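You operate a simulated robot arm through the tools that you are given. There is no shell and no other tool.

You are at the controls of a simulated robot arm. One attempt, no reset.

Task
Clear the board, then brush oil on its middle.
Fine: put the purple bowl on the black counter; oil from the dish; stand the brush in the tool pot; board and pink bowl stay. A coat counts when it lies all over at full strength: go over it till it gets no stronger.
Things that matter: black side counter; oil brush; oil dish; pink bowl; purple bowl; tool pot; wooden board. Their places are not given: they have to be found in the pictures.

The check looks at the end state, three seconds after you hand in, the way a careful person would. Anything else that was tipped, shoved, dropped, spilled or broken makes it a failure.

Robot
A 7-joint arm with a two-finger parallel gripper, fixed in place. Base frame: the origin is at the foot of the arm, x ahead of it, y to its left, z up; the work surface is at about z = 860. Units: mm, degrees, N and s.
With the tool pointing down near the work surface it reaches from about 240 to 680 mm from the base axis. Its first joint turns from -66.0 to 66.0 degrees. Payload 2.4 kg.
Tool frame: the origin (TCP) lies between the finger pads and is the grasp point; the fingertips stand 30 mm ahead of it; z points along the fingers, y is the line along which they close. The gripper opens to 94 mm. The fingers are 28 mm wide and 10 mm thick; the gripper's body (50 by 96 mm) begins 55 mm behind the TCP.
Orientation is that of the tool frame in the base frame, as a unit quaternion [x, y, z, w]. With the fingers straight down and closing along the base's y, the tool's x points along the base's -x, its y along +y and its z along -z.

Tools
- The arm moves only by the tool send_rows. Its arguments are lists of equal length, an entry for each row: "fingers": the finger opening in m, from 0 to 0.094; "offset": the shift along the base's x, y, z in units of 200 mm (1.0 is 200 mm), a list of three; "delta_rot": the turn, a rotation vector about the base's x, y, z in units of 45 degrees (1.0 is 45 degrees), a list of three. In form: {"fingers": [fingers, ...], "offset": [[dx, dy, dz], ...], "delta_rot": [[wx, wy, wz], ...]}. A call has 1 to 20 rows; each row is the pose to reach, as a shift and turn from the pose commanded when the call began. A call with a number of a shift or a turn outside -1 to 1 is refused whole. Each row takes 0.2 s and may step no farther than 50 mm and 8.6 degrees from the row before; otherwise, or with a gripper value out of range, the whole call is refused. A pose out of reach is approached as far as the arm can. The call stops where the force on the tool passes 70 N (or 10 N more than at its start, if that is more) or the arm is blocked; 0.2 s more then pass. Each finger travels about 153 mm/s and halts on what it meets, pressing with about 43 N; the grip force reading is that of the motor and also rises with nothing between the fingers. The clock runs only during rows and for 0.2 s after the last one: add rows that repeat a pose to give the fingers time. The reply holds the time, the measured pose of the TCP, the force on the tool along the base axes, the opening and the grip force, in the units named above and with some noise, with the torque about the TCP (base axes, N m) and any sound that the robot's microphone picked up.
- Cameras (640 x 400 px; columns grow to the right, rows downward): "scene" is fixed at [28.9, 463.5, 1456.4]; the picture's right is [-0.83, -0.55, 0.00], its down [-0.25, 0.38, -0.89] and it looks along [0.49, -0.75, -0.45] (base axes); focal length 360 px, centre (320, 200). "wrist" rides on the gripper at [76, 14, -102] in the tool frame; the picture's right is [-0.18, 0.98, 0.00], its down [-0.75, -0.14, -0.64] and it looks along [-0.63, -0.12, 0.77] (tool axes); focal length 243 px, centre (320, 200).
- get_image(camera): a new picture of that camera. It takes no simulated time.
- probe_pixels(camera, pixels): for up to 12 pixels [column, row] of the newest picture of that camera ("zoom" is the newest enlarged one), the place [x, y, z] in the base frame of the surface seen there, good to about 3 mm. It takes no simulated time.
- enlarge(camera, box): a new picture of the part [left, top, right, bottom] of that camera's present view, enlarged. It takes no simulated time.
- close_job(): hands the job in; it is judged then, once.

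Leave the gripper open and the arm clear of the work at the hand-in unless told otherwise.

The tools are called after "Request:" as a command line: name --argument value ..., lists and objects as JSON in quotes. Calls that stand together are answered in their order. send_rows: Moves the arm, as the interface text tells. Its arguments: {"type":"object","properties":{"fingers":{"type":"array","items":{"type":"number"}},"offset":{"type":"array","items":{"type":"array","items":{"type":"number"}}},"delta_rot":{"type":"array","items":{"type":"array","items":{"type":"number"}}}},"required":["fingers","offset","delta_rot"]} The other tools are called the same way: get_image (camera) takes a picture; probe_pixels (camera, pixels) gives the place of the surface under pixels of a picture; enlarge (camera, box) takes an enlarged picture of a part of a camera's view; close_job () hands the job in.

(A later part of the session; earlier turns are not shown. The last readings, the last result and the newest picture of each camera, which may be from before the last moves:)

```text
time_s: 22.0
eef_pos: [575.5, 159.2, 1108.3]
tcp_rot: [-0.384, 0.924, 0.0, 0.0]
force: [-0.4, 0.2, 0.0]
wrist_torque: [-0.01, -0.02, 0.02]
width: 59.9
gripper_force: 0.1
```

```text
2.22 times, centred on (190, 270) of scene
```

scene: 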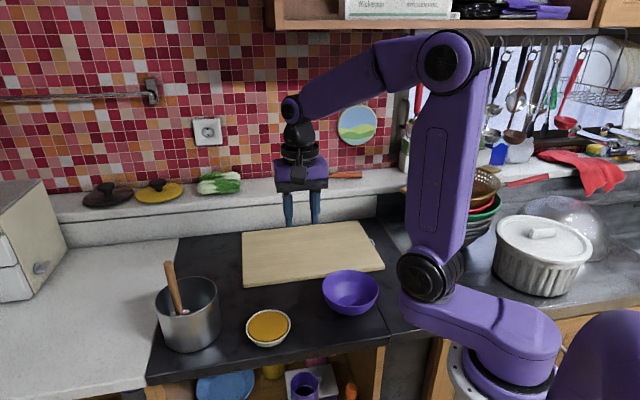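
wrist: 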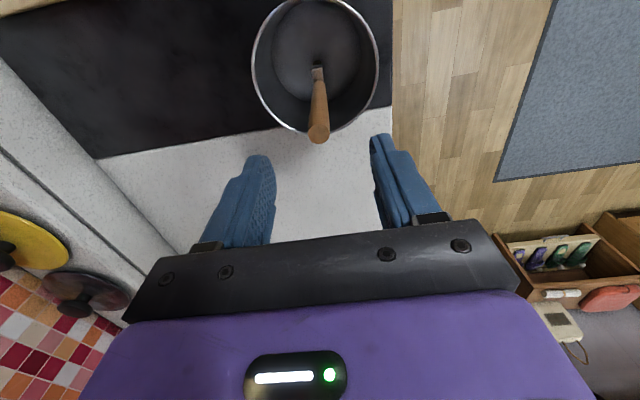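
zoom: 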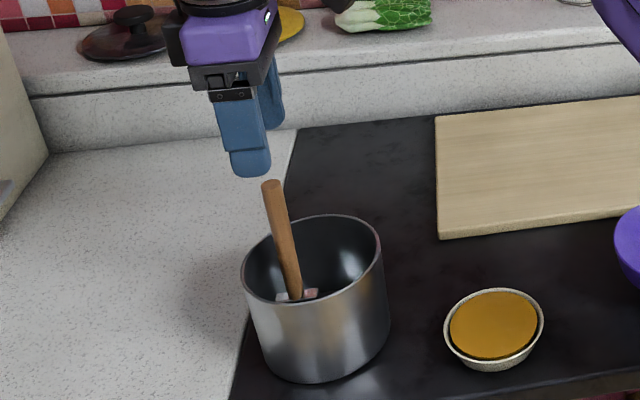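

The handle top appears at wrist pixel (319,135), exactly where the grip line passes, so it is well centred. I'll go down to TCP z about 1005.

Request:
send_rows --fingers '[0.06, 0.06, 0.06, 0.06, 0.06]' --offset '[[0, 0, -0.15], [0, 0, -0.3], [0, 0, -0.42], [0, 0, -0.517], [0, 0, -0.517]]' --delta_rot '[[0, 0, 0], [0, 0, 0], [0, 0, 0], [0, 0, 0], [0, 0, 0]]'

Request:
get_image --camera "wrist"

Request:
enlarge --camera "scene" --box '[130, 220, 250, 360]'

```text
time_s: 23.2
eef_pos: [574.4, 158.0, 1007.0]
tcp_rot: [-0.383, 0.924, 0.001, 0.0]
force: [0.9, 0.3, 0.6]
wrist_torque: [0.0, 0.02, -0.02]
width: 60.1
gripper_force: 0.1
```

```text
taken
```

wrist: 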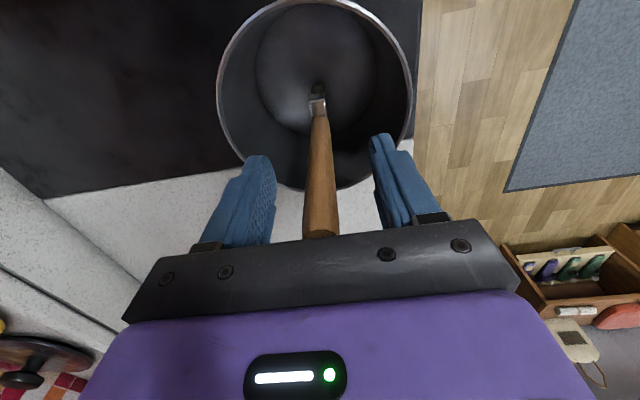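

```text
2.86 times, centred on (190, 290) of scene
```

zoom: 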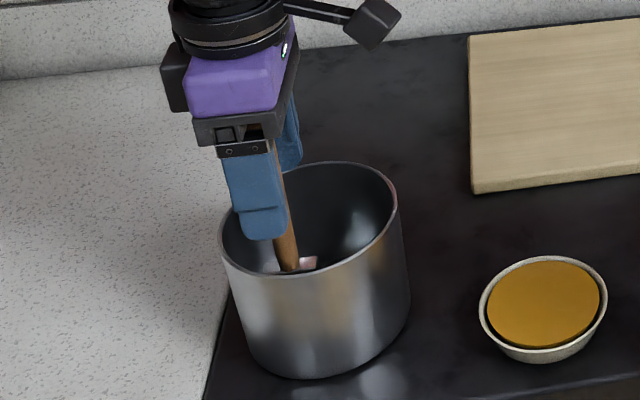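

The handle is between the fingers and centred. I'll close the fingers in place.

Request:
send_rows --fingers '[0.045, 0.03, 0.02, 0.01, 0.0, 0.0]' --offset '[[0, 0, 0], [0, 0, 0], [0, 0, 0], [0, 0, 0], [0, 0, 0], [0, 0, 0]]' --delta_rot '[[0, 0, 0], [0, 0, 0], [0, 0, 0], [0, 0, 0], [0, 0, 0], [0, 0, 0]]'

Request:
get_image --camera "wrist"

```text
time_s: 24.6
eef_pos: [576.1, 157.4, 1008.0]
tcp_rot: [-0.383, 0.924, 0.0, -0.001]
force: [-0.1, 0.3, 0.0]
wrist_torque: [0.01, 0.05, -0.04]
width: 17.5
gripper_force: 43.5
```

```text
taken
```

wrist: 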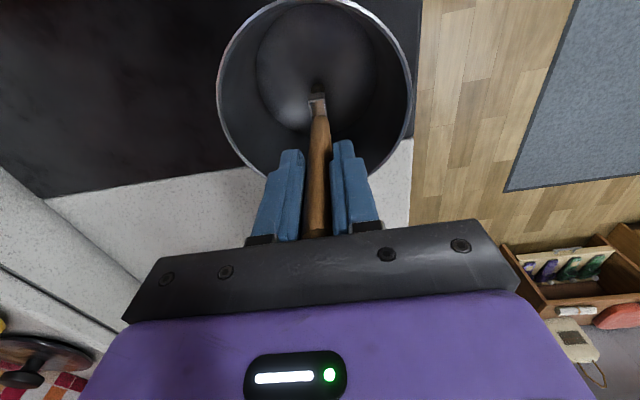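

Grip is firm at 17.5 mm. I'll lift the brush straight up 130 mm out of the pot.

Request:
send_rows --fingers '[0.0, 0.0, 0.0, 0.0, 0.0, 0.0]' --offset '[[0, 0, 0.05], [0, 0, 0.17], [0, 0, 0.33], [0, 0, 0.5], [0, 0, 0.65], [0, 0, 0.65]]' --delta_rot '[[0, 0, 0], [0, 0, 0], [0, 0, 0], [0, 0, 0], [0, 0, 0], [0, 0, 0]]'

Request:
get_image --camera "scene"

Request:
enlarge --camera "scene" --box '[130, 160, 250, 300]'

Request:
get_image --camera "wrist"

```text
time_s: 26.0
eef_pos: [578.0, 157.9, 1135.4]
tcp_rot: [-0.382, 0.924, 0.0, -0.001]
force: [-0.2, -0.5, -0.6]
wrist_torque: [0.02, -0.01, 0.0]
width: 17.6
gripper_force: 42.9
```

```text
taken
```

scene: 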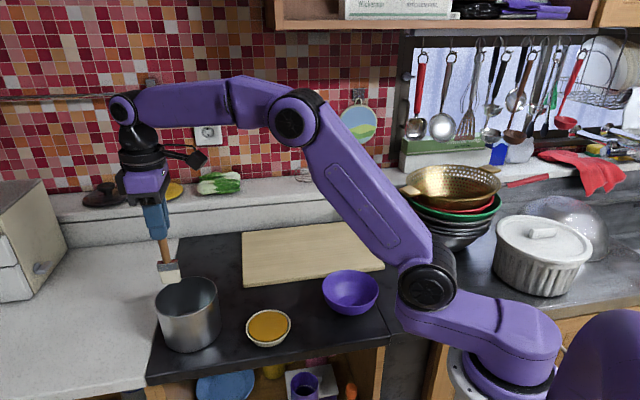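

```text
2.86 times, centred on (190, 230) of scene
```

zoom: 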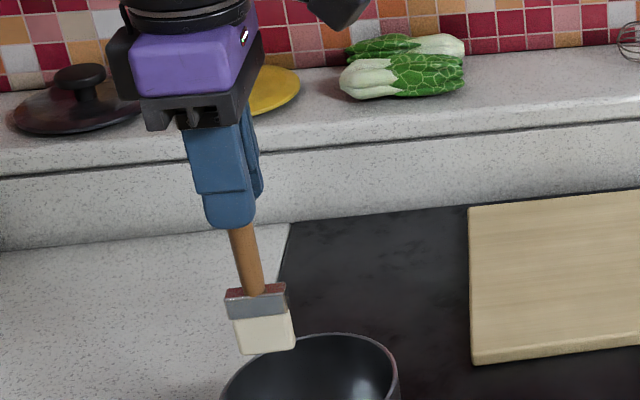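

```text
taken
```

wrist: 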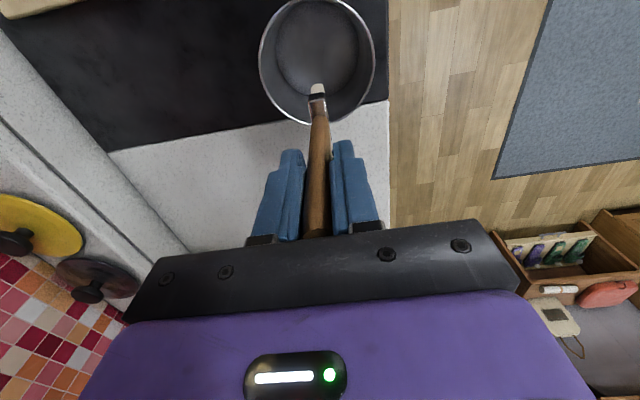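

The brush is out, with clean white bristles. I'll probe the bristle corners and the oil dish to know their exact heights.

Request:
probe_pixels --camera "zoom" --pixels '[[243, 353], [292, 344], [268, 348], [236, 322], [290, 312], [262, 330], [230, 300], [285, 290]]'

Request:
enlarge --camera "scene" --box '[235, 295, 305, 360]'

Request:
probe_pixels --camera "zoom" --pixels '[[320, 200], [320, 260], [320, 150], [200, 200], [420, 200], [320, 125], [105, 220], [515, 175], [320, 300], [140, 160], [460, 140], [490, 240]]'

```text
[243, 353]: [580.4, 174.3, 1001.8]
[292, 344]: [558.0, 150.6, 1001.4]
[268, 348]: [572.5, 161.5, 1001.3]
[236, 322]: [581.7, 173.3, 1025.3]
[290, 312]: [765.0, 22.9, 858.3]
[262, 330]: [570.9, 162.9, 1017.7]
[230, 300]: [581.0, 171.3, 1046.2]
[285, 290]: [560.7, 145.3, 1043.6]
```

```text
6.15 times, centred on (270, 328) of scene
```

zoom: 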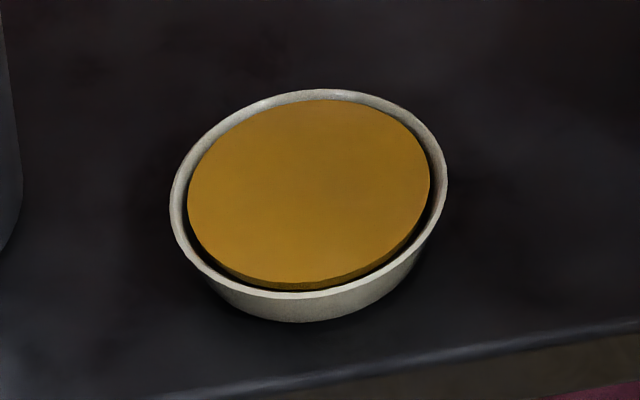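

```text
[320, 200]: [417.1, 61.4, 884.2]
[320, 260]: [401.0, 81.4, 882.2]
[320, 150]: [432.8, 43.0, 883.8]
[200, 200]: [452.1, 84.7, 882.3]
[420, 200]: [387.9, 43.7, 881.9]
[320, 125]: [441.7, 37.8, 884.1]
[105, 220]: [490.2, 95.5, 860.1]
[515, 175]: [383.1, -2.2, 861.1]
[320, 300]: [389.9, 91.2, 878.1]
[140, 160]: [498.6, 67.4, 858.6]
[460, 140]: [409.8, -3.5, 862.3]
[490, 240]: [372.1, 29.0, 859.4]
```

The bristle end is 134 mm below the TCP and the head is 33 mm wide; the oil surface is at z about 883, centre about (420,61). I'll carry the brush over the dish at this height.

Request:
send_rows --fingers '[0.0, 0.0, 0.0, 0.0, 0.0, 0.0, 0.0]' --offset '[[-0.1, -0.06, 0], [-0.28, -0.172, 0], [-0.46, -0.282, 0], [-0.64, -0.393, 0], [-0.75, -0.46, 0], [-0.79, -0.485, 0], [-0.79, -0.485, 0]]' --delta_rot '[[0, 0, 0], [0, 0, 0], [0, 0, 0], [0, 0, 0], [0, 0, 0], [0, 0, 0], [0, 0, 0]]'

Request:
get_image --camera "scene"

Request:
get_image --camera "wrist"

```text
time_s: 27.6
eef_pos: [417.2, 59.8, 1135.0]
tcp_rot: [-0.383, 0.924, 0.0, 0.0]
force: [-0.1, 0.0, -0.7]
wrist_torque: [0.0, -0.02, -0.01]
width: 17.9
gripper_force: 43.0
```

```text
taken
```

scene: 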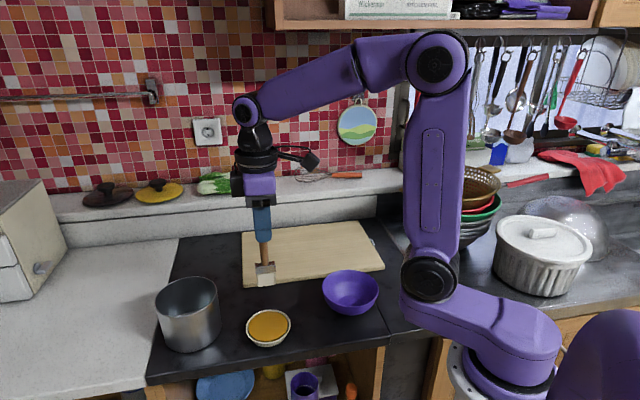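

```text
taken
```

wrist: 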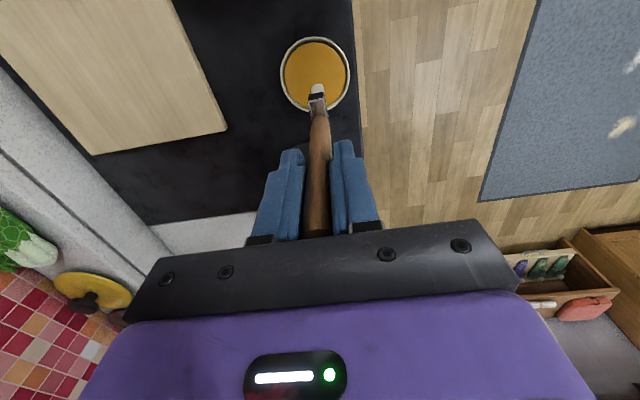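

The brush is over the dish, a few mm off-centre. I'll shift 3 mm and lower 105 mm, stopping just above the oil.

Request:
send_rows --fingers '[0.0, 0.0, 0.0, 0.0, 0.0, 0.0]' --offset '[[0.015, -0.01, -0.1], [0.015, -0.01, -0.25], [0.015, -0.01, -0.4], [0.015, -0.01, -0.5], [0.015, -0.01, -0.525], [0.015, -0.01, -0.525]]' --delta_rot '[[0, 0, 0], [0, 0, 0], [0, 0, 0], [0, 0, 0], [0, 0, 0], [0, 0, 0]]'

Request:
enlarge --camera "scene" --box '[220, 260, 320, 360]'

Request:
get_image --camera "wrist"

```text
time_s: 29.0
eef_pos: [420.4, 58.7, 1030.2]
tcp_rot: [-0.383, 0.924, 0.001, -0.001]
force: [0.5, 0.0, -0.6]
wrist_torque: [0.01, 0.01, 0.01]
width: 18.0
gripper_force: 43.1
```

```text
4.00 times, centred on (270, 310) of scene
```

zoom: 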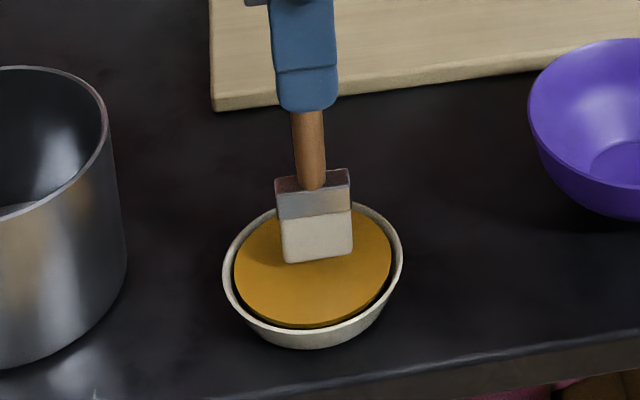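

```text
taken
```

wrist: 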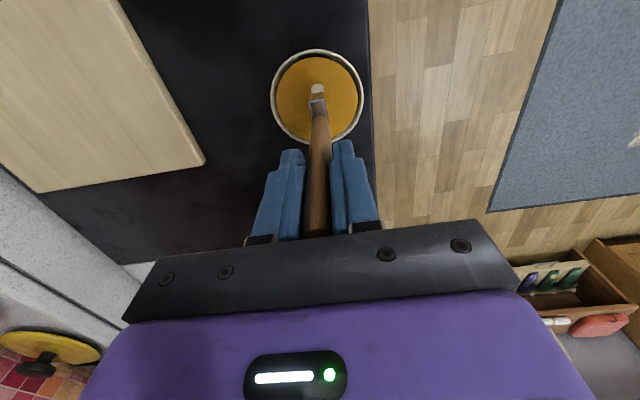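

The bristle end is about 13 mm above the oil and centred. I'll dip slowly 18 mm, watching the force.

Request:
send_rows --fingers '[0.0, 0.0, 0.0, 0.0, 0.0]' --offset '[[0, 0, -0.03], [0, 0, -0.06], [0, 0, -0.075], [0, 0, -0.09], [0, 0, -0.09]]' --delta_rot '[[0, 0, 0], [0, 0, 0], [0, 0, 0], [0, 0, 0], [0, 0, 0]]'

Request:
enlarge --camera "scene" --box '[220, 260, 320, 360]'

```text
time_s: 30.2
eef_pos: [422.6, 59.5, 1014.1]
tcp_rot: [-0.382, 0.924, -0.001, 0.005]
force: [-0.5, 1.7, 45.8]
wrist_torque: [0.39, -0.17, -0.01]
width: 17.8
gripper_force: 43.1
```

```text
4.00 times, centred on (270, 310) of scene
```

zoom: 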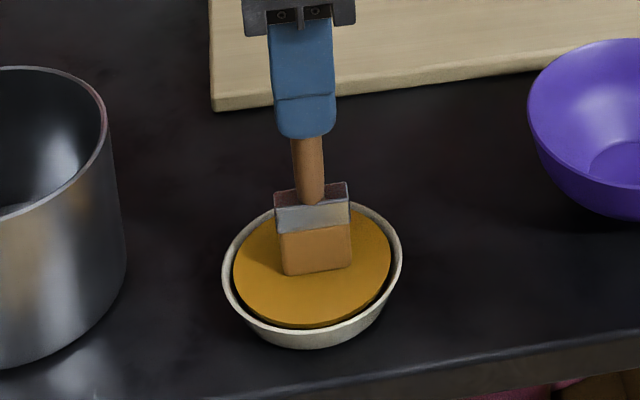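

The force rose to 46 N: the oil surface carries the brush, and the bristles have turned orange, so it's loaded. I'll raise it right away and check the tip and the dish.

Request:
send_rows --fingers '[0.0, 0.0, 0.0, 0.0]' --offset '[[0, 0, 0.02], [0, 0, 0.1], [0, 0, 0.25], [0, 0, 0.25]]' --delta_rot '[[0, 0, 0], [0, 0, 0], [0, 0, 0], [0, 0, 0]]'

Request:
enlarge --camera "scene" --box '[220, 240, 320, 360]'

Request:
probe_pixels --camera "zoom" --pixels '[[285, 195], [320, 193], [350, 190], [320, 180], [320, 165], [320, 275], [320, 300], [100, 240]]'

Request:
get_image --camera "wrist"

```text
time_s: 31.2
eef_pos: [419.6, 57.8, 1063.2]
tcp_rot: [-0.383, 0.924, 0.0, -0.001]
force: [0.4, 0.2, 0.1]
wrist_torque: [0.0, 0.0, -0.01]
width: 17.8
gripper_force: 42.8
```

```text
3.33 times, centred on (270, 300) of scene
```

zoom: 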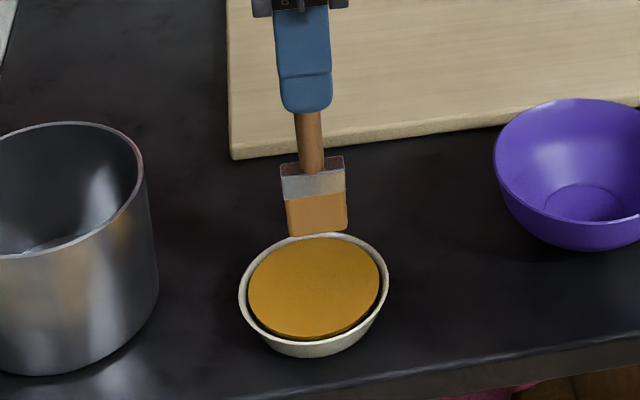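

```text
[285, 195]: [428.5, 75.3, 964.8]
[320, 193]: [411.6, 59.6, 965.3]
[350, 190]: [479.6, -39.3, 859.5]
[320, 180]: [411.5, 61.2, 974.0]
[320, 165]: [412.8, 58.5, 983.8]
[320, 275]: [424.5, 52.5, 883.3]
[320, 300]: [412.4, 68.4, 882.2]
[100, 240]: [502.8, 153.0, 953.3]
```

```text
taken
```

wrist: 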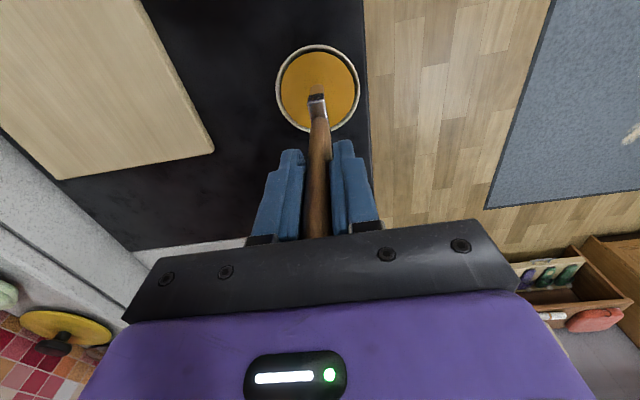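

The bristles are orange and the dish is undisturbed. I'll probe the bristle end to see whether the brush slipped in the grip.

Request:
probe_pixels --camera "zoom" --pixels '[[292, 234], [318, 232], [342, 228], [318, 225], [290, 205], [345, 195], [305, 234], [330, 230]]'

```text
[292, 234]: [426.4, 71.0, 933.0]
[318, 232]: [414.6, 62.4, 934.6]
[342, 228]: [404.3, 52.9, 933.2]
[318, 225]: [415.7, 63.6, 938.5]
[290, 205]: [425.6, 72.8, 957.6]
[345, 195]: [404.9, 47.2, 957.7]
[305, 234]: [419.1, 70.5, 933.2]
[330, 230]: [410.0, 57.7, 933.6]
```

The tip is about 131 mm below the TCP now. Next I carry the loaded brush toward the board middle (524,-226), tip well above the board.

Request:
send_rows --fingers '[0.0, 0.0, 0.0, 0.0, 0.0, 0.0, 0.0, 0.0]' --offset '[[0.05, -0.1, 0], [0.14, -0.27, 0], [0.23, -0.45, 0], [0.32, -0.63, 0], [0.41, -0.8, 0], [0.48, -0.93, 0], [0.5, -0.98, 0], [0.5, -0.98, 0]]' --delta_rot '[[0, 0, 0], [0, 0, 0], [0, 0, 0], [0, 0, 0], [0, 0, 0], [0, 0, 0], [0, 0, 0], [0, 0, 0]]'

Request:
get_image --camera "scene"

Request:
get_image --camera "wrist"

```text
time_s: 33.0
eef_pos: [521.8, -137.8, 1062.0]
tcp_rot: [-0.382, 0.924, 0.001, 0.0]
force: [-0.7, 0.5, -0.9]
wrist_torque: [0.0, 0.0, 0.0]
width: 17.9
gripper_force: 43.7
```

```text
taken
```

scene: 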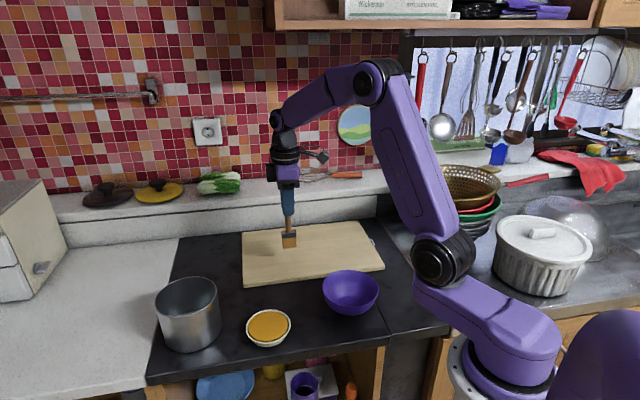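

```text
taken
```

wrist: 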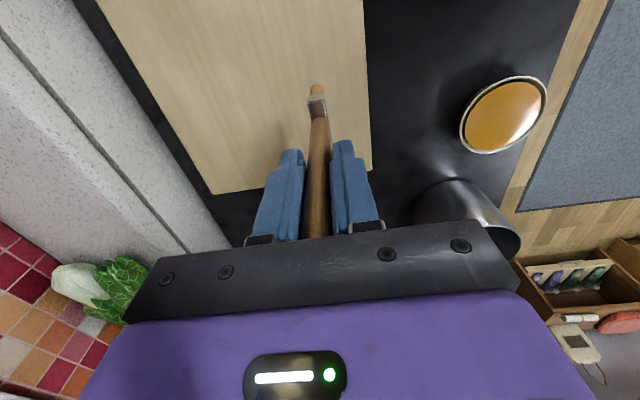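

No drips. I'll move to above the board centre and lower the tip to about 6 mm above the board.

Request:
send_rows --fingers '[0.0, 0.0, 0.0, 0.0, 0.0, 0.0]' --offset '[[0.004, -0.15, 0], [0.009, -0.32, 0], [0.0135, -0.44, 0], [0.0135, -0.44, -0.15], [0.0135, -0.44, -0.24], [0.0135, -0.44, -0.24]]' --delta_rot '[[0, 0, 0], [0, 0, 0], [0, 0, 0], [0, 0, 0], [0, 0, 0], [0, 0, 0]]'

Request:
enlarge --camera "scene" --box '[235, 180, 395, 290]'

Request:
probe_pixels --camera "zoom" --pixels '[[290, 228], [300, 228], [310, 226], [290, 215], [318, 210], [30, 222], [260, 240], [340, 240]]'

```text
time_s: 34.4
eef_pos: [523.6, -226.4, 1014.8]
tcp_rot: [-0.383, 0.924, 0.001, 0.001]
force: [-0.1, -0.9, -0.9]
wrist_torque: [0.0, 0.0, 0.0]
width: 17.6
gripper_force: 42.9
```

```text
3.64 times, centred on (315, 235) of scene
```

zoom: 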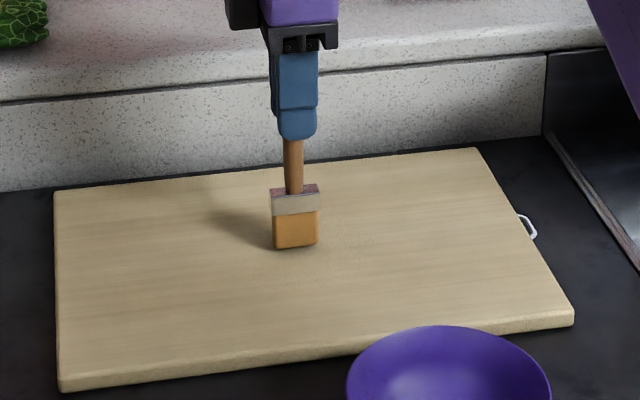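

```text
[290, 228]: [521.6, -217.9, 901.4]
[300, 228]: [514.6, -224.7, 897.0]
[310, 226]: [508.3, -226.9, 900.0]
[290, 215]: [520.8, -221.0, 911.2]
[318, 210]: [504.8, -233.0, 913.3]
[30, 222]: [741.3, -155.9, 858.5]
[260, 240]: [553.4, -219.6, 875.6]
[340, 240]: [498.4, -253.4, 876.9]
```

The tip is just above the board centre. I'll lower in small steps, reading the force each time.

Request:
send_rows --fingers '[0.0, 0.0, 0.0]' --offset '[[0, 0, -0.01], [0, 0, -0.02], [0, 0, -0.02]]' --delta_rot '[[0, 0, 0], [0, 0, 0], [0, 0, 0]]'

Request:
enlarge --camera "scene" --box '[275, 215, 345, 265]'

```text
time_s: 35.2
eef_pos: [523.5, -226.1, 1011.1]
tcp_rot: [-0.383, 0.924, -0.001, 0.0]
force: [0.6, -0.5, -1.4]
wrist_torque: [0.0, -0.02, -0.01]
width: 17.5
gripper_force: 42.7
```

```text
8.00 times, centred on (310, 240) of scene
```

zoom: 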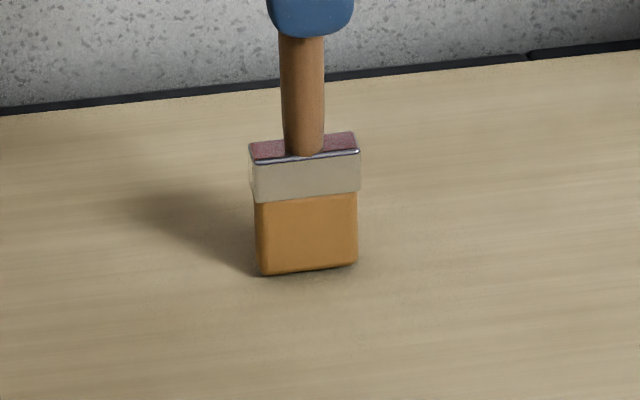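

Still no contact. Two more millimetres down.

Request:
send_rows --fingers '[0.0, 0.0, 0.0]' --offset '[[0, 0, -0.005], [0, 0, -0.01], [0, 0, -0.01]]' --delta_rot '[[0, 0, 0], [0, 0, 0], [0, 0, 0]]'

Request:
enlarge --camera "scene" --box '[275, 215, 345, 265]'

```text
time_s: 36.0
eef_pos: [523.4, -226.0, 1008.3]
tcp_rot: [-0.383, 0.924, 0.0, 0.0]
force: [-0.9, 0.4, 5.1]
wrist_torque: [0.13, 0.1, 0.04]
width: 17.7
gripper_force: 43.4
```

```text
8.00 times, centred on (310, 240) of scene
```

zoom: 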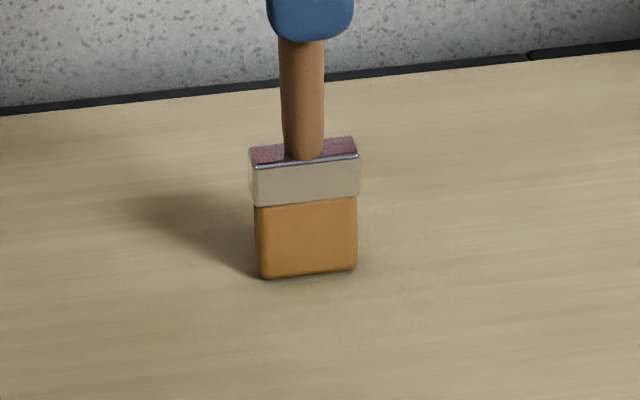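

Light contact (about 6 N). I'll make a first short stroke across the board's short direction, 25 mm each way, and look at what it leaves.

Request:
send_rows --fingers '[0.0, 0.0, 0.0, 0.0, 0.0, 0.0, 0.0, 0.0, 0.0, 0.0]' --offset '[[0.035, -0.0355, 0], [0.07, -0.071, 0], [0.088, -0.089, 0], [0.053, -0.053, 0], [0.018, -0.018, 0], [-0.018, 0.018, 0], [-0.053, 0.053, 0], [-0.088, 0.089, 0], [-0.088, 0.089, 0], [-0.088, 0.089, 0]]' --delta_rot '[[0, 0, 0], [0, 0, 0], [0, 0, 0], [0, 0, 0], [0, 0, 0], [0, 0, 0], [0, 0, 0], [0, 0, 0], [0, 0, 0], [0, 0, 0]]'

Request:
enlarge --camera "scene" --box '[260, 200, 360, 280]'

Request:
get_image --camera "wrist"

```text
time_s: 38.2
eef_pos: [505.1, -206.2, 1009.4]
tcp_rot: [-0.383, 0.924, 0.0, 0.0]
force: [0.1, -0.8, 5.3]
wrist_torque: [-0.08, -0.1, -0.02]
width: 17.8
gripper_force: 43.3
```

```text
5.00 times, centred on (310, 240) of scene
```

zoom: 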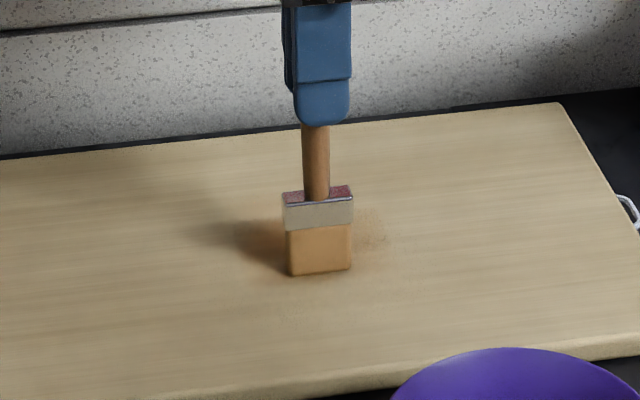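

```text
taken
```

wrist: 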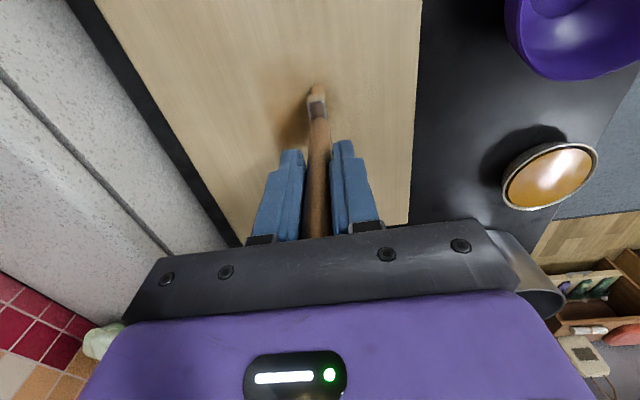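

A soft orange tint shows behind the brush. I'll enlarge the wrist view to see the patch's shape.

Request:
enlarge --camera "wrist" --box '[200, 20, 400, 160]'

```text
2.86 times, centred on (300, 90) of wrist
```

zoom: 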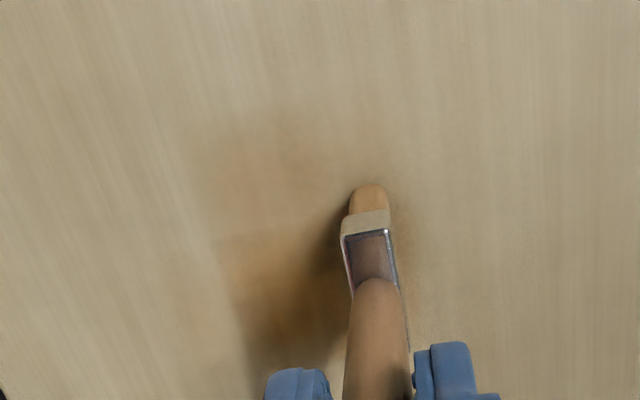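

I'll lift the brush 60 mm to see the patch clearly without its shadow.

Request:
send_rows --fingers '[0.0, 0.0, 0.0, 0.0, 0.0, 0.0]' --offset '[[0, 0, 0.1], [-0.1, 0.1, 0.3], [-0.2, 0.2, 0.35], [-0.3, 0.3, 0.4], [-0.4, 0.4, 0.4], [-0.4, 0.4, 0.4]]' --delta_rot '[[0, 0, 0], [0, 0, 0], [0, 0, 0], [0, 0, 0], [0, 0, 0], [0, 0, 0]]'

Request:
enlarge --camera "scene" --box '[230, 200, 390, 300]'

Request:
get_image --camera "wrist"

```text
time_s: 39.6
eef_pos: [427.7, -126.7, 1087.6]
tcp_rot: [-0.383, 0.924, 0.0, 0.0]
force: [0.3, -0.3, 0.1]
wrist_torque: [-0.01, 0.01, 0.0]
width: 18.0
gripper_force: 42.9
```

```text
4.00 times, centred on (310, 250) of scene
```

zoom: 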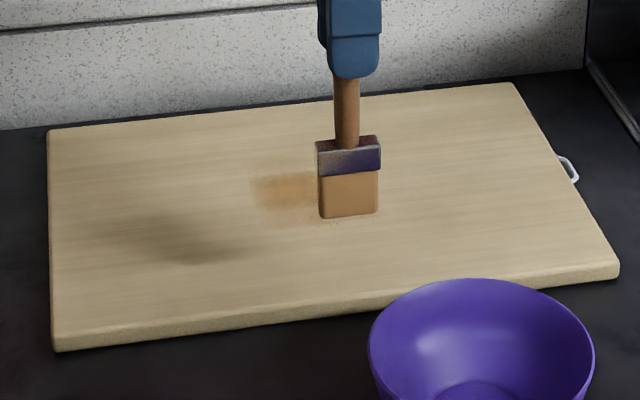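

```text
taken
```

wrist: 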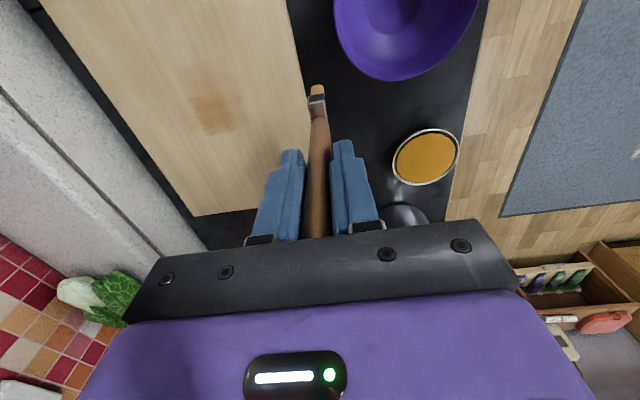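

Now the patch is visible at wrist pixel (212,100). I'll enlarge it and probe its edges.

Request:
enlarge --camera "wrist" --box '[150, 50, 280, 150]'

Request:
probe_pixels --camera "zoom" --pixels '[[200, 130], [300, 80], [420, 130], [400, 250], [300, 290], [190, 250], [300, 180], [200, 190], [420, 190]]'

```text
4.00 times, centred on (215, 100) of wrist
```

zoom: 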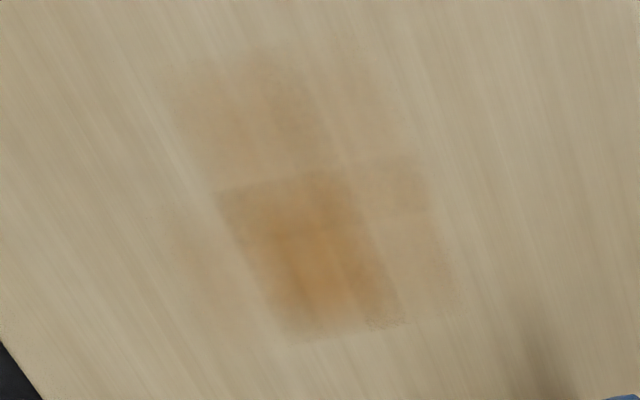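

```text
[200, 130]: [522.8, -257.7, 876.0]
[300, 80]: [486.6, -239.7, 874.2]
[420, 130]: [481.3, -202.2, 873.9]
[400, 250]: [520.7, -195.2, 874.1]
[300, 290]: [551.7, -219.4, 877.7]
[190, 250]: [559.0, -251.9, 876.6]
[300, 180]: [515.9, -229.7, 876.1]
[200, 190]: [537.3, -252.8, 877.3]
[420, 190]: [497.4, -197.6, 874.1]
```

The coat shows block-like steps. I'll probe the corner points of these blocks to understand the grid.

Request:
probe_pixels --camera "zoom" --pixels '[[218, 190], [345, 168], [425, 155], [288, 342], [400, 325], [455, 310], [165, 80], [300, 50], [330, 120], [350, 240], [250, 250], [170, 220]]'

Request:
enlarge --camera "wrist" --box '[170, 60, 260, 140]'

```text
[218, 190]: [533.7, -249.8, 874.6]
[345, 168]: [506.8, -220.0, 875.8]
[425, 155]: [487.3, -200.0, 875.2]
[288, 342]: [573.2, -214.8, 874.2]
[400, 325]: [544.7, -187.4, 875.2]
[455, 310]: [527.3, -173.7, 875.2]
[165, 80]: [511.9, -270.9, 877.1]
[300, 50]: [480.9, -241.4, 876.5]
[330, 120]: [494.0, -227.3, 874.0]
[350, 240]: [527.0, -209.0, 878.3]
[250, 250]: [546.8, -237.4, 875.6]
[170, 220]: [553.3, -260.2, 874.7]
```

```text
5.00 times, centred on (215, 100) of wrist
```

zoom: 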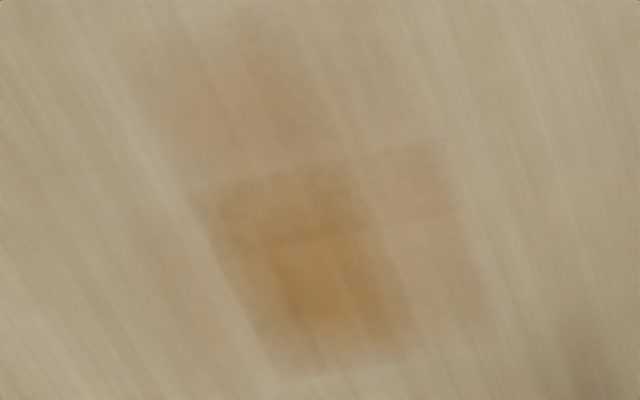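

The coat covers roughly ±40 mm around the board centre so far, with soft steps. I'll do two full lanes (e.g. ±45 mm across the short direction, side by side) at the same light contact height, then lift away and look.

Request:
send_rows --fingers '[0, 0, 0, 0, 0, 0, 0, 0, 0, 0, 0, 0, 0, 0, 0, 0, 0, 0, 0]' --offset '[[0.2, -0.14, -0.1], [0.392, -0.2775, -0.25], [0.392, -0.2775, -0.36], [0.392, -0.2775, -0.4], [0.455, -0.3415, -0.4], [0.5185, -0.4055, -0.4], [0.582, -0.4695, -0.4], [0.645, -0.5335, -0.4], [0.708, -0.5975, -0.4], [0.6015, -0.703, -0.4], [0.538, -0.639, -0.4], [0.475, -0.575, -0.4], [0.4115, -0.511, -0.4], [0.348, -0.447, -0.4], [0.285, -0.383, -0.4], [0.285, -0.383, -0.3], [0.2, -0.25, -0.15], [0.1, -0.1, -0.05], [0, 0, 0]]' --delta_rot '[[0, 0, 0], [0, 0, 0], [0, 0, 0], [0, 0, 0], [0, 0, 0], [0, 0, 0], [0, 0, 0], [0, 0, 0], [0, 0, 0], [0, 0, 0], [0, 0, 0], [0, 0, 0], [0, 0, 0], [0, 0, 0], [0, 0, 0], [0, 0, 0], [0, 0, 0], [0, 0, 0], [0, 0, 0]]'

Request:
get_image --camera "wrist"

Request:
enlarge --camera "scene" --box '[230, 200, 390, 300]'

Request:
enlarge --camera "wrist" --box '[140, 40, 290, 150]'

```text
refused: row 1 steps farther than a row can; nothing moved
```

```text
taken
```

wrist: 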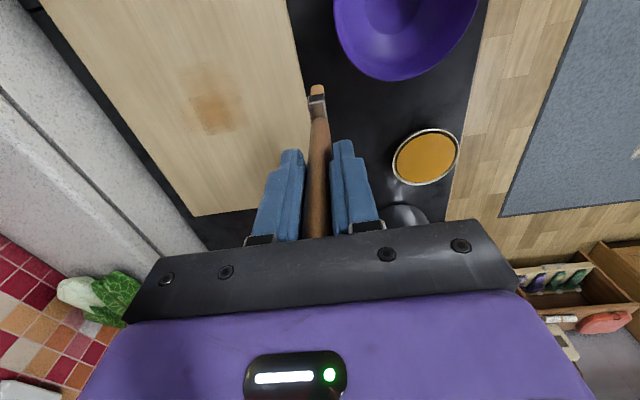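

```text
4.00 times, centred on (310, 250) of scene
```

zoom: 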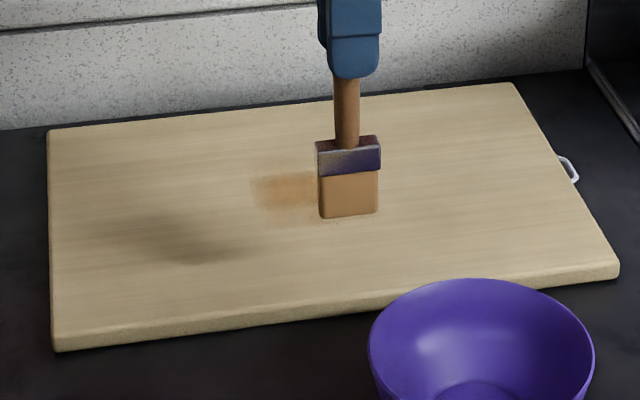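

```text
3.64 times, centred on (215, 95) of wrist
```

zoom: 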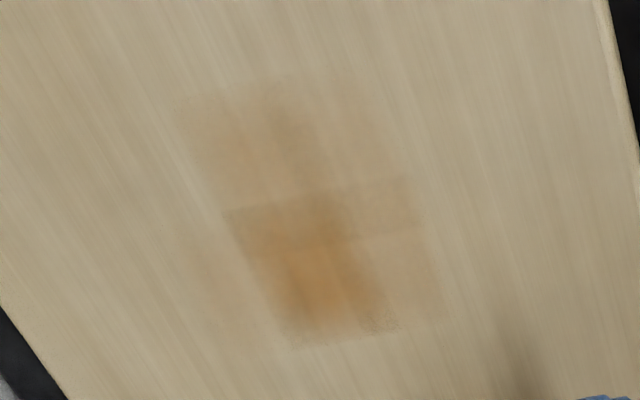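

Refused only because the first step was too long; nothing moved. I'll resend with smaller approach steps.

Request:
send_rows --fingers '[0, 0, 0, 0, 0, 0, 0, 0, 0, 0, 0, 0, 0, 0, 0, 0, 0, 0, 0, 0]' --offset '[[0.13, -0.0925, -0.08], [0.262, -0.185, -0.165], [0.392, -0.2775, -0.25], [0.392, -0.2775, -0.36], [0.392, -0.2775, -0.4], [0.455, -0.3415, -0.4], [0.5185, -0.4055, -0.4], [0.582, -0.4695, -0.4], [0.645, -0.5335, -0.4], [0.708, -0.5975, -0.4], [0.6015, -0.703, -0.4], [0.538, -0.639, -0.4], [0.475, -0.575, -0.4], [0.4115, -0.511, -0.4], [0.348, -0.447, -0.4], [0.285, -0.383, -0.4], [0.285, -0.383, -0.3], [0.2, -0.25, -0.15], [0.1, -0.1, -0.05], [0, 0, 0]]' --delta_rot '[[0, 0, 0], [0, 0, 0], [0, 0, 0], [0, 0, 0], [0, 0, 0], [0, 0, 0], [0, 0, 0], [0, 0, 0], [0, 0, 0], [0, 0, 0], [0, 0, 0], [0, 0, 0], [0, 0, 0], [0, 0, 0], [0, 0, 0], [0, 0, 0], [0, 0, 0], [0, 0, 0], [0, 0, 0], [0, 0, 0]]'

Request:
get_image --camera "wrist"

Request:
enlarge --camera "scene" --box '[230, 200, 390, 300]'

Request:
enlarge --camera "wrist" --box '[140, 40, 290, 150]'

```text
time_s: 43.8
eef_pos: [424.8, -129.7, 1088.5]
tcp_rot: [-0.382, 0.924, 0.0, 0.0]
force: [-0.7, 0.5, -0.8]
wrist_torque: [-0.02, 0.03, 0.0]
width: 17.8
gripper_force: 42.8
```

```text
taken
```

wrist: 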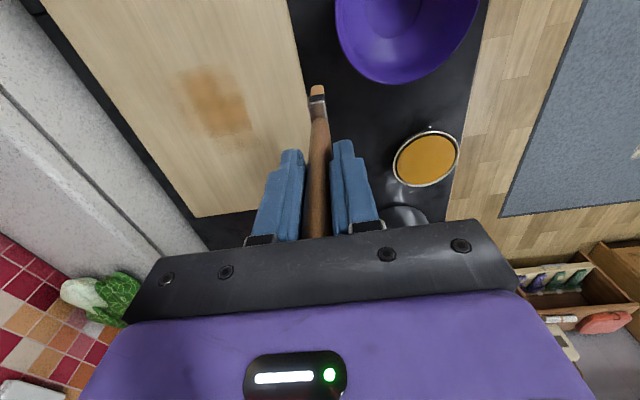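

```text
4.00 times, centred on (310, 250) of scene
```

zoom: 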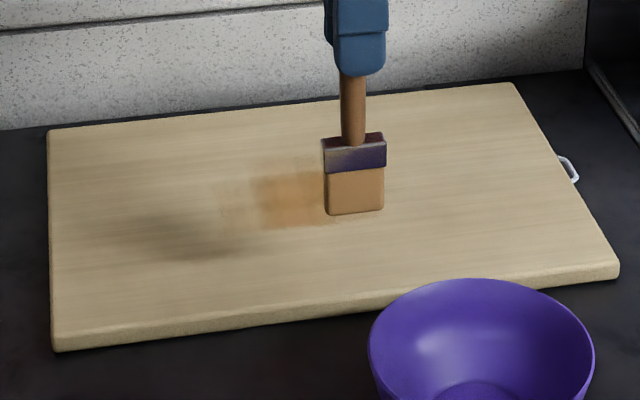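

```text
3.64 times, centred on (215, 95) of wrist
```

zoom: 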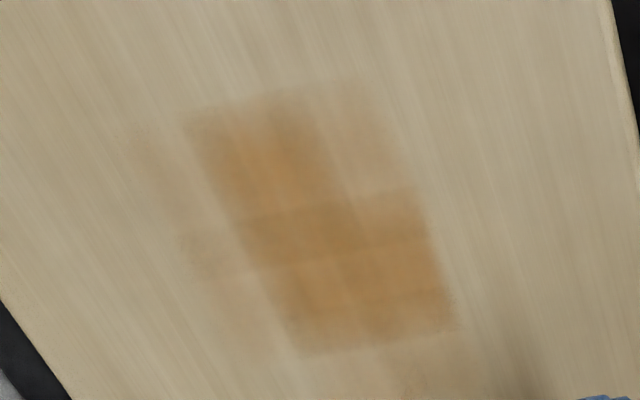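

The coat grew and darkened. I'll probe its new edges, including faint ones, to learn the cell layout.

Request:
probe_pixels --camera "zoom" --pixels '[[186, 125], [300, 100], [375, 85], [240, 225], [345, 205], [415, 190], [255, 265], [430, 240], [300, 355], [455, 325], [180, 240], [360, 270]]'

```text
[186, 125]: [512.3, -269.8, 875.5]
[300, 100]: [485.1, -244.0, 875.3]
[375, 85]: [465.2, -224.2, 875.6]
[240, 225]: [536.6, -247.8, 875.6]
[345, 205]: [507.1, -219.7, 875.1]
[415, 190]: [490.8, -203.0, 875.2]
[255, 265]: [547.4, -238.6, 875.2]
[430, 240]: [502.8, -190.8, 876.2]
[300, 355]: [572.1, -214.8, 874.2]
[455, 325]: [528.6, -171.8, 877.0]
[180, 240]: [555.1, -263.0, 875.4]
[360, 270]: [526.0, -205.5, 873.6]
```

The tiles seem about 33 by 26 mm, and faint ones exist beyond the strong area. I'll paint lanes farther along the board's long direction (+50 mm lane and back along the +17 mm lane) and look again.

Request:
send_rows --fingers '[0, 0, 0, 0, 0, 0, 0, 0, 0, 0, 0, 0, 0, 0, 0, 0, 0, 0, 0, 0]' --offset '[[0.183, -0.062, -0.083], [0.365, -0.124, -0.167], [0.548, -0.186, -0.25], [0.548, -0.186, -0.36], [0.548, -0.186, -0.4], [0.608, -0.246, -0.4], [0.667, -0.307, -0.4], [0.727, -0.367, -0.4], [0.787, -0.428, -0.4], [0.8465, -0.488, -0.4], [0.729, -0.604, -0.4], [0.669, -0.544, -0.4], [0.61, -0.483, -0.4], [0.55, -0.423, -0.4], [0.49, -0.362, -0.4], [0.4305, -0.302, -0.4], [0.4305, -0.302, -0.3], [0.287, -0.2, -0.15], [0.14, -0.1, -0.05], [0, 0, 0]]' --delta_rot '[[0, 0, 0], [0, 0, 0], [0, 0, 0], [0, 0, 0], [0, 0, 0], [0, 0, 0], [0, 0, 0], [0, 0, 0], [0, 0, 0], [0, 0, 0], [0, 0, 0], [0, 0, 0], [0, 0, 0], [0, 0, 0], [0, 0, 0], [0, 0, 0], [0, 0, 0], [0, 0, 0], [0, 0, 0], [0, 0, 0]]'

Request:
get_image --camera "wrist"

Request:
enlarge --camera "scene" --box '[230, 200, 390, 300]'

Request:
enlarge --camera "wrist" --box '[130, 40, 290, 170]'

```text
time_s: 48.0
eef_pos: [426.2, -127.3, 1089.4]
tcp_rot: [-0.383, 0.924, 0.0, 0.0]
force: [-1.0, -0.2, 0.1]
wrist_torque: [0.03, -0.01, 0.01]
width: 18.0
gripper_force: 42.8
```

```text
taken
```

wrist: 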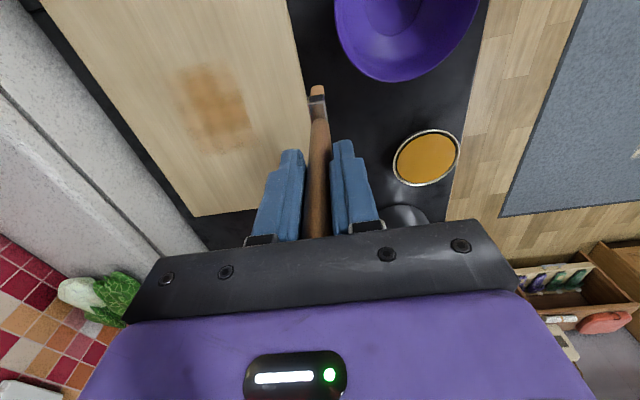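

```text
4.00 times, centred on (310, 250) of scene
```

zoom: 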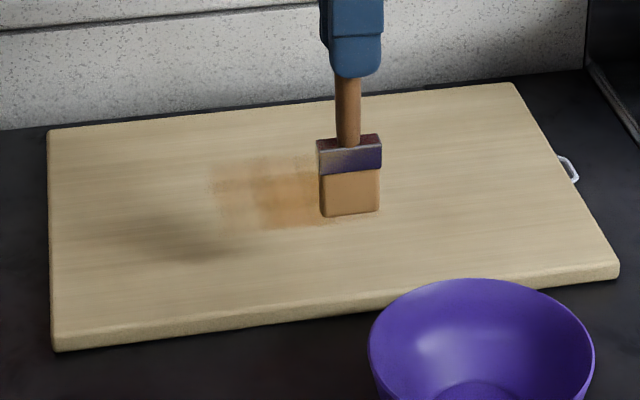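

```text
3.08 times, centred on (210, 105) of wrist
```

zoom: 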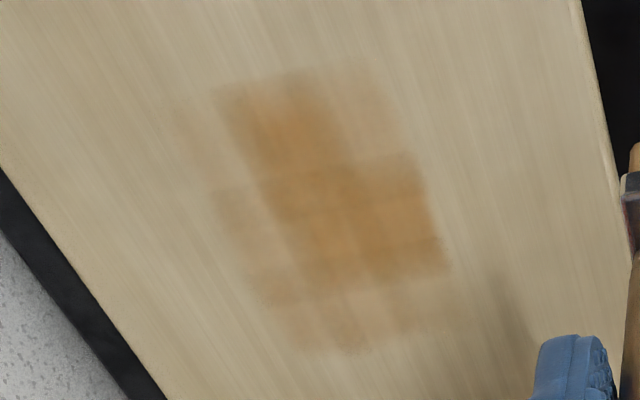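

The new tiles took a faint coat; more passes and more oil are needed. I'll go back to the dish at (420,58) and dip lightly, reading the force at the surface.

Request:
send_rows --fingers '[0, 0, 0, 0, 0, 0, 0, 0, 0, 0, 0]' --offset '[[-0.004, 0.14, 0], [-0.008, 0.33, 0], [-0.013, 0.52, 0], [-0.017, 0.71, 0], [-0.021, 0.87, 0], [-0.0235, 0.93, 0], [-0.0235, 0.93, -0.15], [-0.0235, 0.93, -0.29], [-0.0235, 0.93, -0.345], [-0.0235, 0.93, -0.366], [-0.0235, 0.93, -0.366]]' --delta_rot '[[0, 0, 0], [0, 0, 0], [0, 0, 0], [0, 0, 0], [0, 0, 0], [0, 0, 0], [0, 0, 0], [0, 0, 0], [0, 0, 0], [0, 0, 0], [0, 0, 0]]'

Request:
enlarge --camera "scene" --box '[220, 240, 320, 360]'

Request:
enlarge --camera "scene" --box '[230, 200, 390, 300]'

```text
time_s: 50.4
eef_pos: [421.9, 61.1, 1015.5]
tcp_rot: [-0.382, 0.924, 0.001, 0.0]
force: [0.2, -0.2, -0.8]
wrist_torque: [0.0, 0.03, 0.0]
width: 17.7
gripper_force: 42.9
```

```text
3.33 times, centred on (270, 300) of scene
```

zoom: 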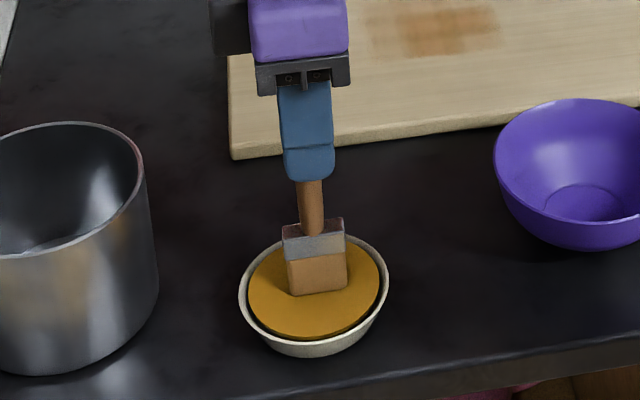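

```text
4.00 times, centred on (310, 250) of scene
```

zoom: 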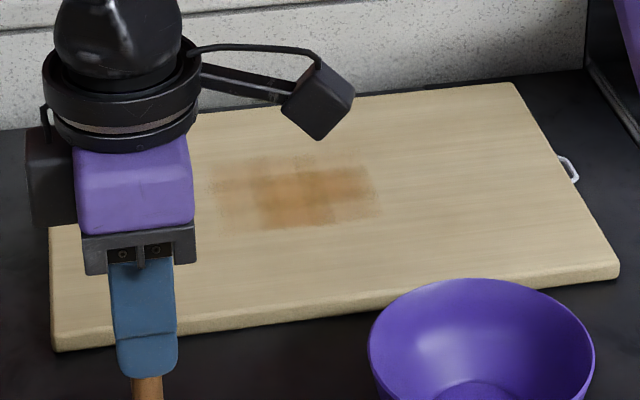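

No contact yet and the bristles are paler than after the first dip. I'll lower by 1.5 mm more and then look.

Request:
send_rows --fingers '[0, 0, 0]' --offset '[[0, 0, -0.004], [0, 0, -0.0075], [0, 0, -0.0075]]' --delta_rot '[[0, 0, 0], [0, 0, 0], [0, 0, 0]]'

Request:
enlarge --camera "scene" --box '[220, 240, 320, 360]'

```text
time_s: 51.2
eef_pos: [420.4, 59.5, 1013.5]
tcp_rot: [-0.383, 0.924, 0.001, 0.001]
force: [-1.0, 0.9, 9.4]
wrist_torque: [0.21, -0.02, 0.02]
width: 17.9
gripper_force: 43.0
```

```text
3.33 times, centred on (270, 300) of scene
```

zoom: 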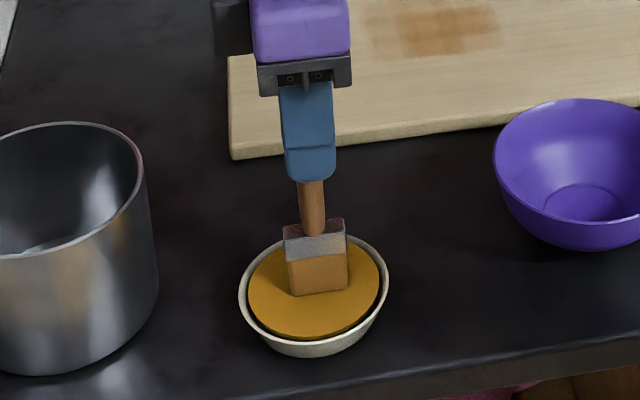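

Contact at about 10 N; the bristles are taking colour. I'll hold about a second, then lift to see the load.

Request:
send_rows --fingers '[0, 0, 0, 0, 0, 0, 0, 0]' --offset '[[0, 0, -0.001], [0, 0, -0.001], [0, 0, -0.001], [0, 0, -0.001], [0, 0, 0.02], [0, 0, 0.15], [0, 0, 0.3735], [0, 0, 0.3735]]' --delta_rot '[[0, 0, 0], [0, 0, 0], [0, 0, 0], [0, 0, 0], [0, 0, 0], [0, 0, 0], [0, 0, 0], [0, 0, 0]]'

Request:
enlarge --camera "scene" --box '[220, 240, 320, 360]'

Request:
get_image --camera "wrist"

```text
time_s: 53.0
eef_pos: [418.6, 58.5, 1089.0]
tcp_rot: [-0.383, 0.924, -0.001, 0.0]
force: [0.1, 0.2, -0.8]
wrist_torque: [-0.01, -0.04, 0.01]
width: 18.0
gripper_force: 43.0
```

```text
3.33 times, centred on (270, 300) of scene
```

zoom: 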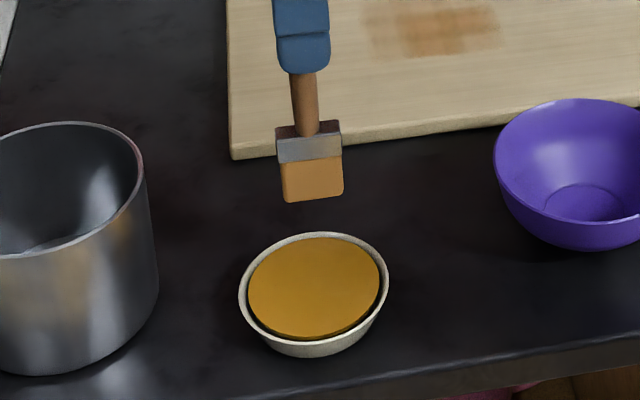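

```text
taken
```

wrist: 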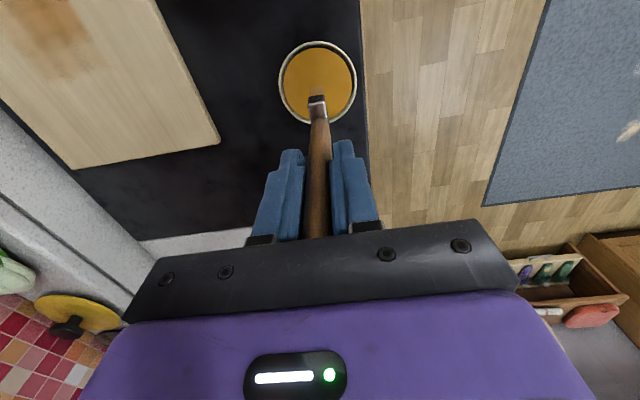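

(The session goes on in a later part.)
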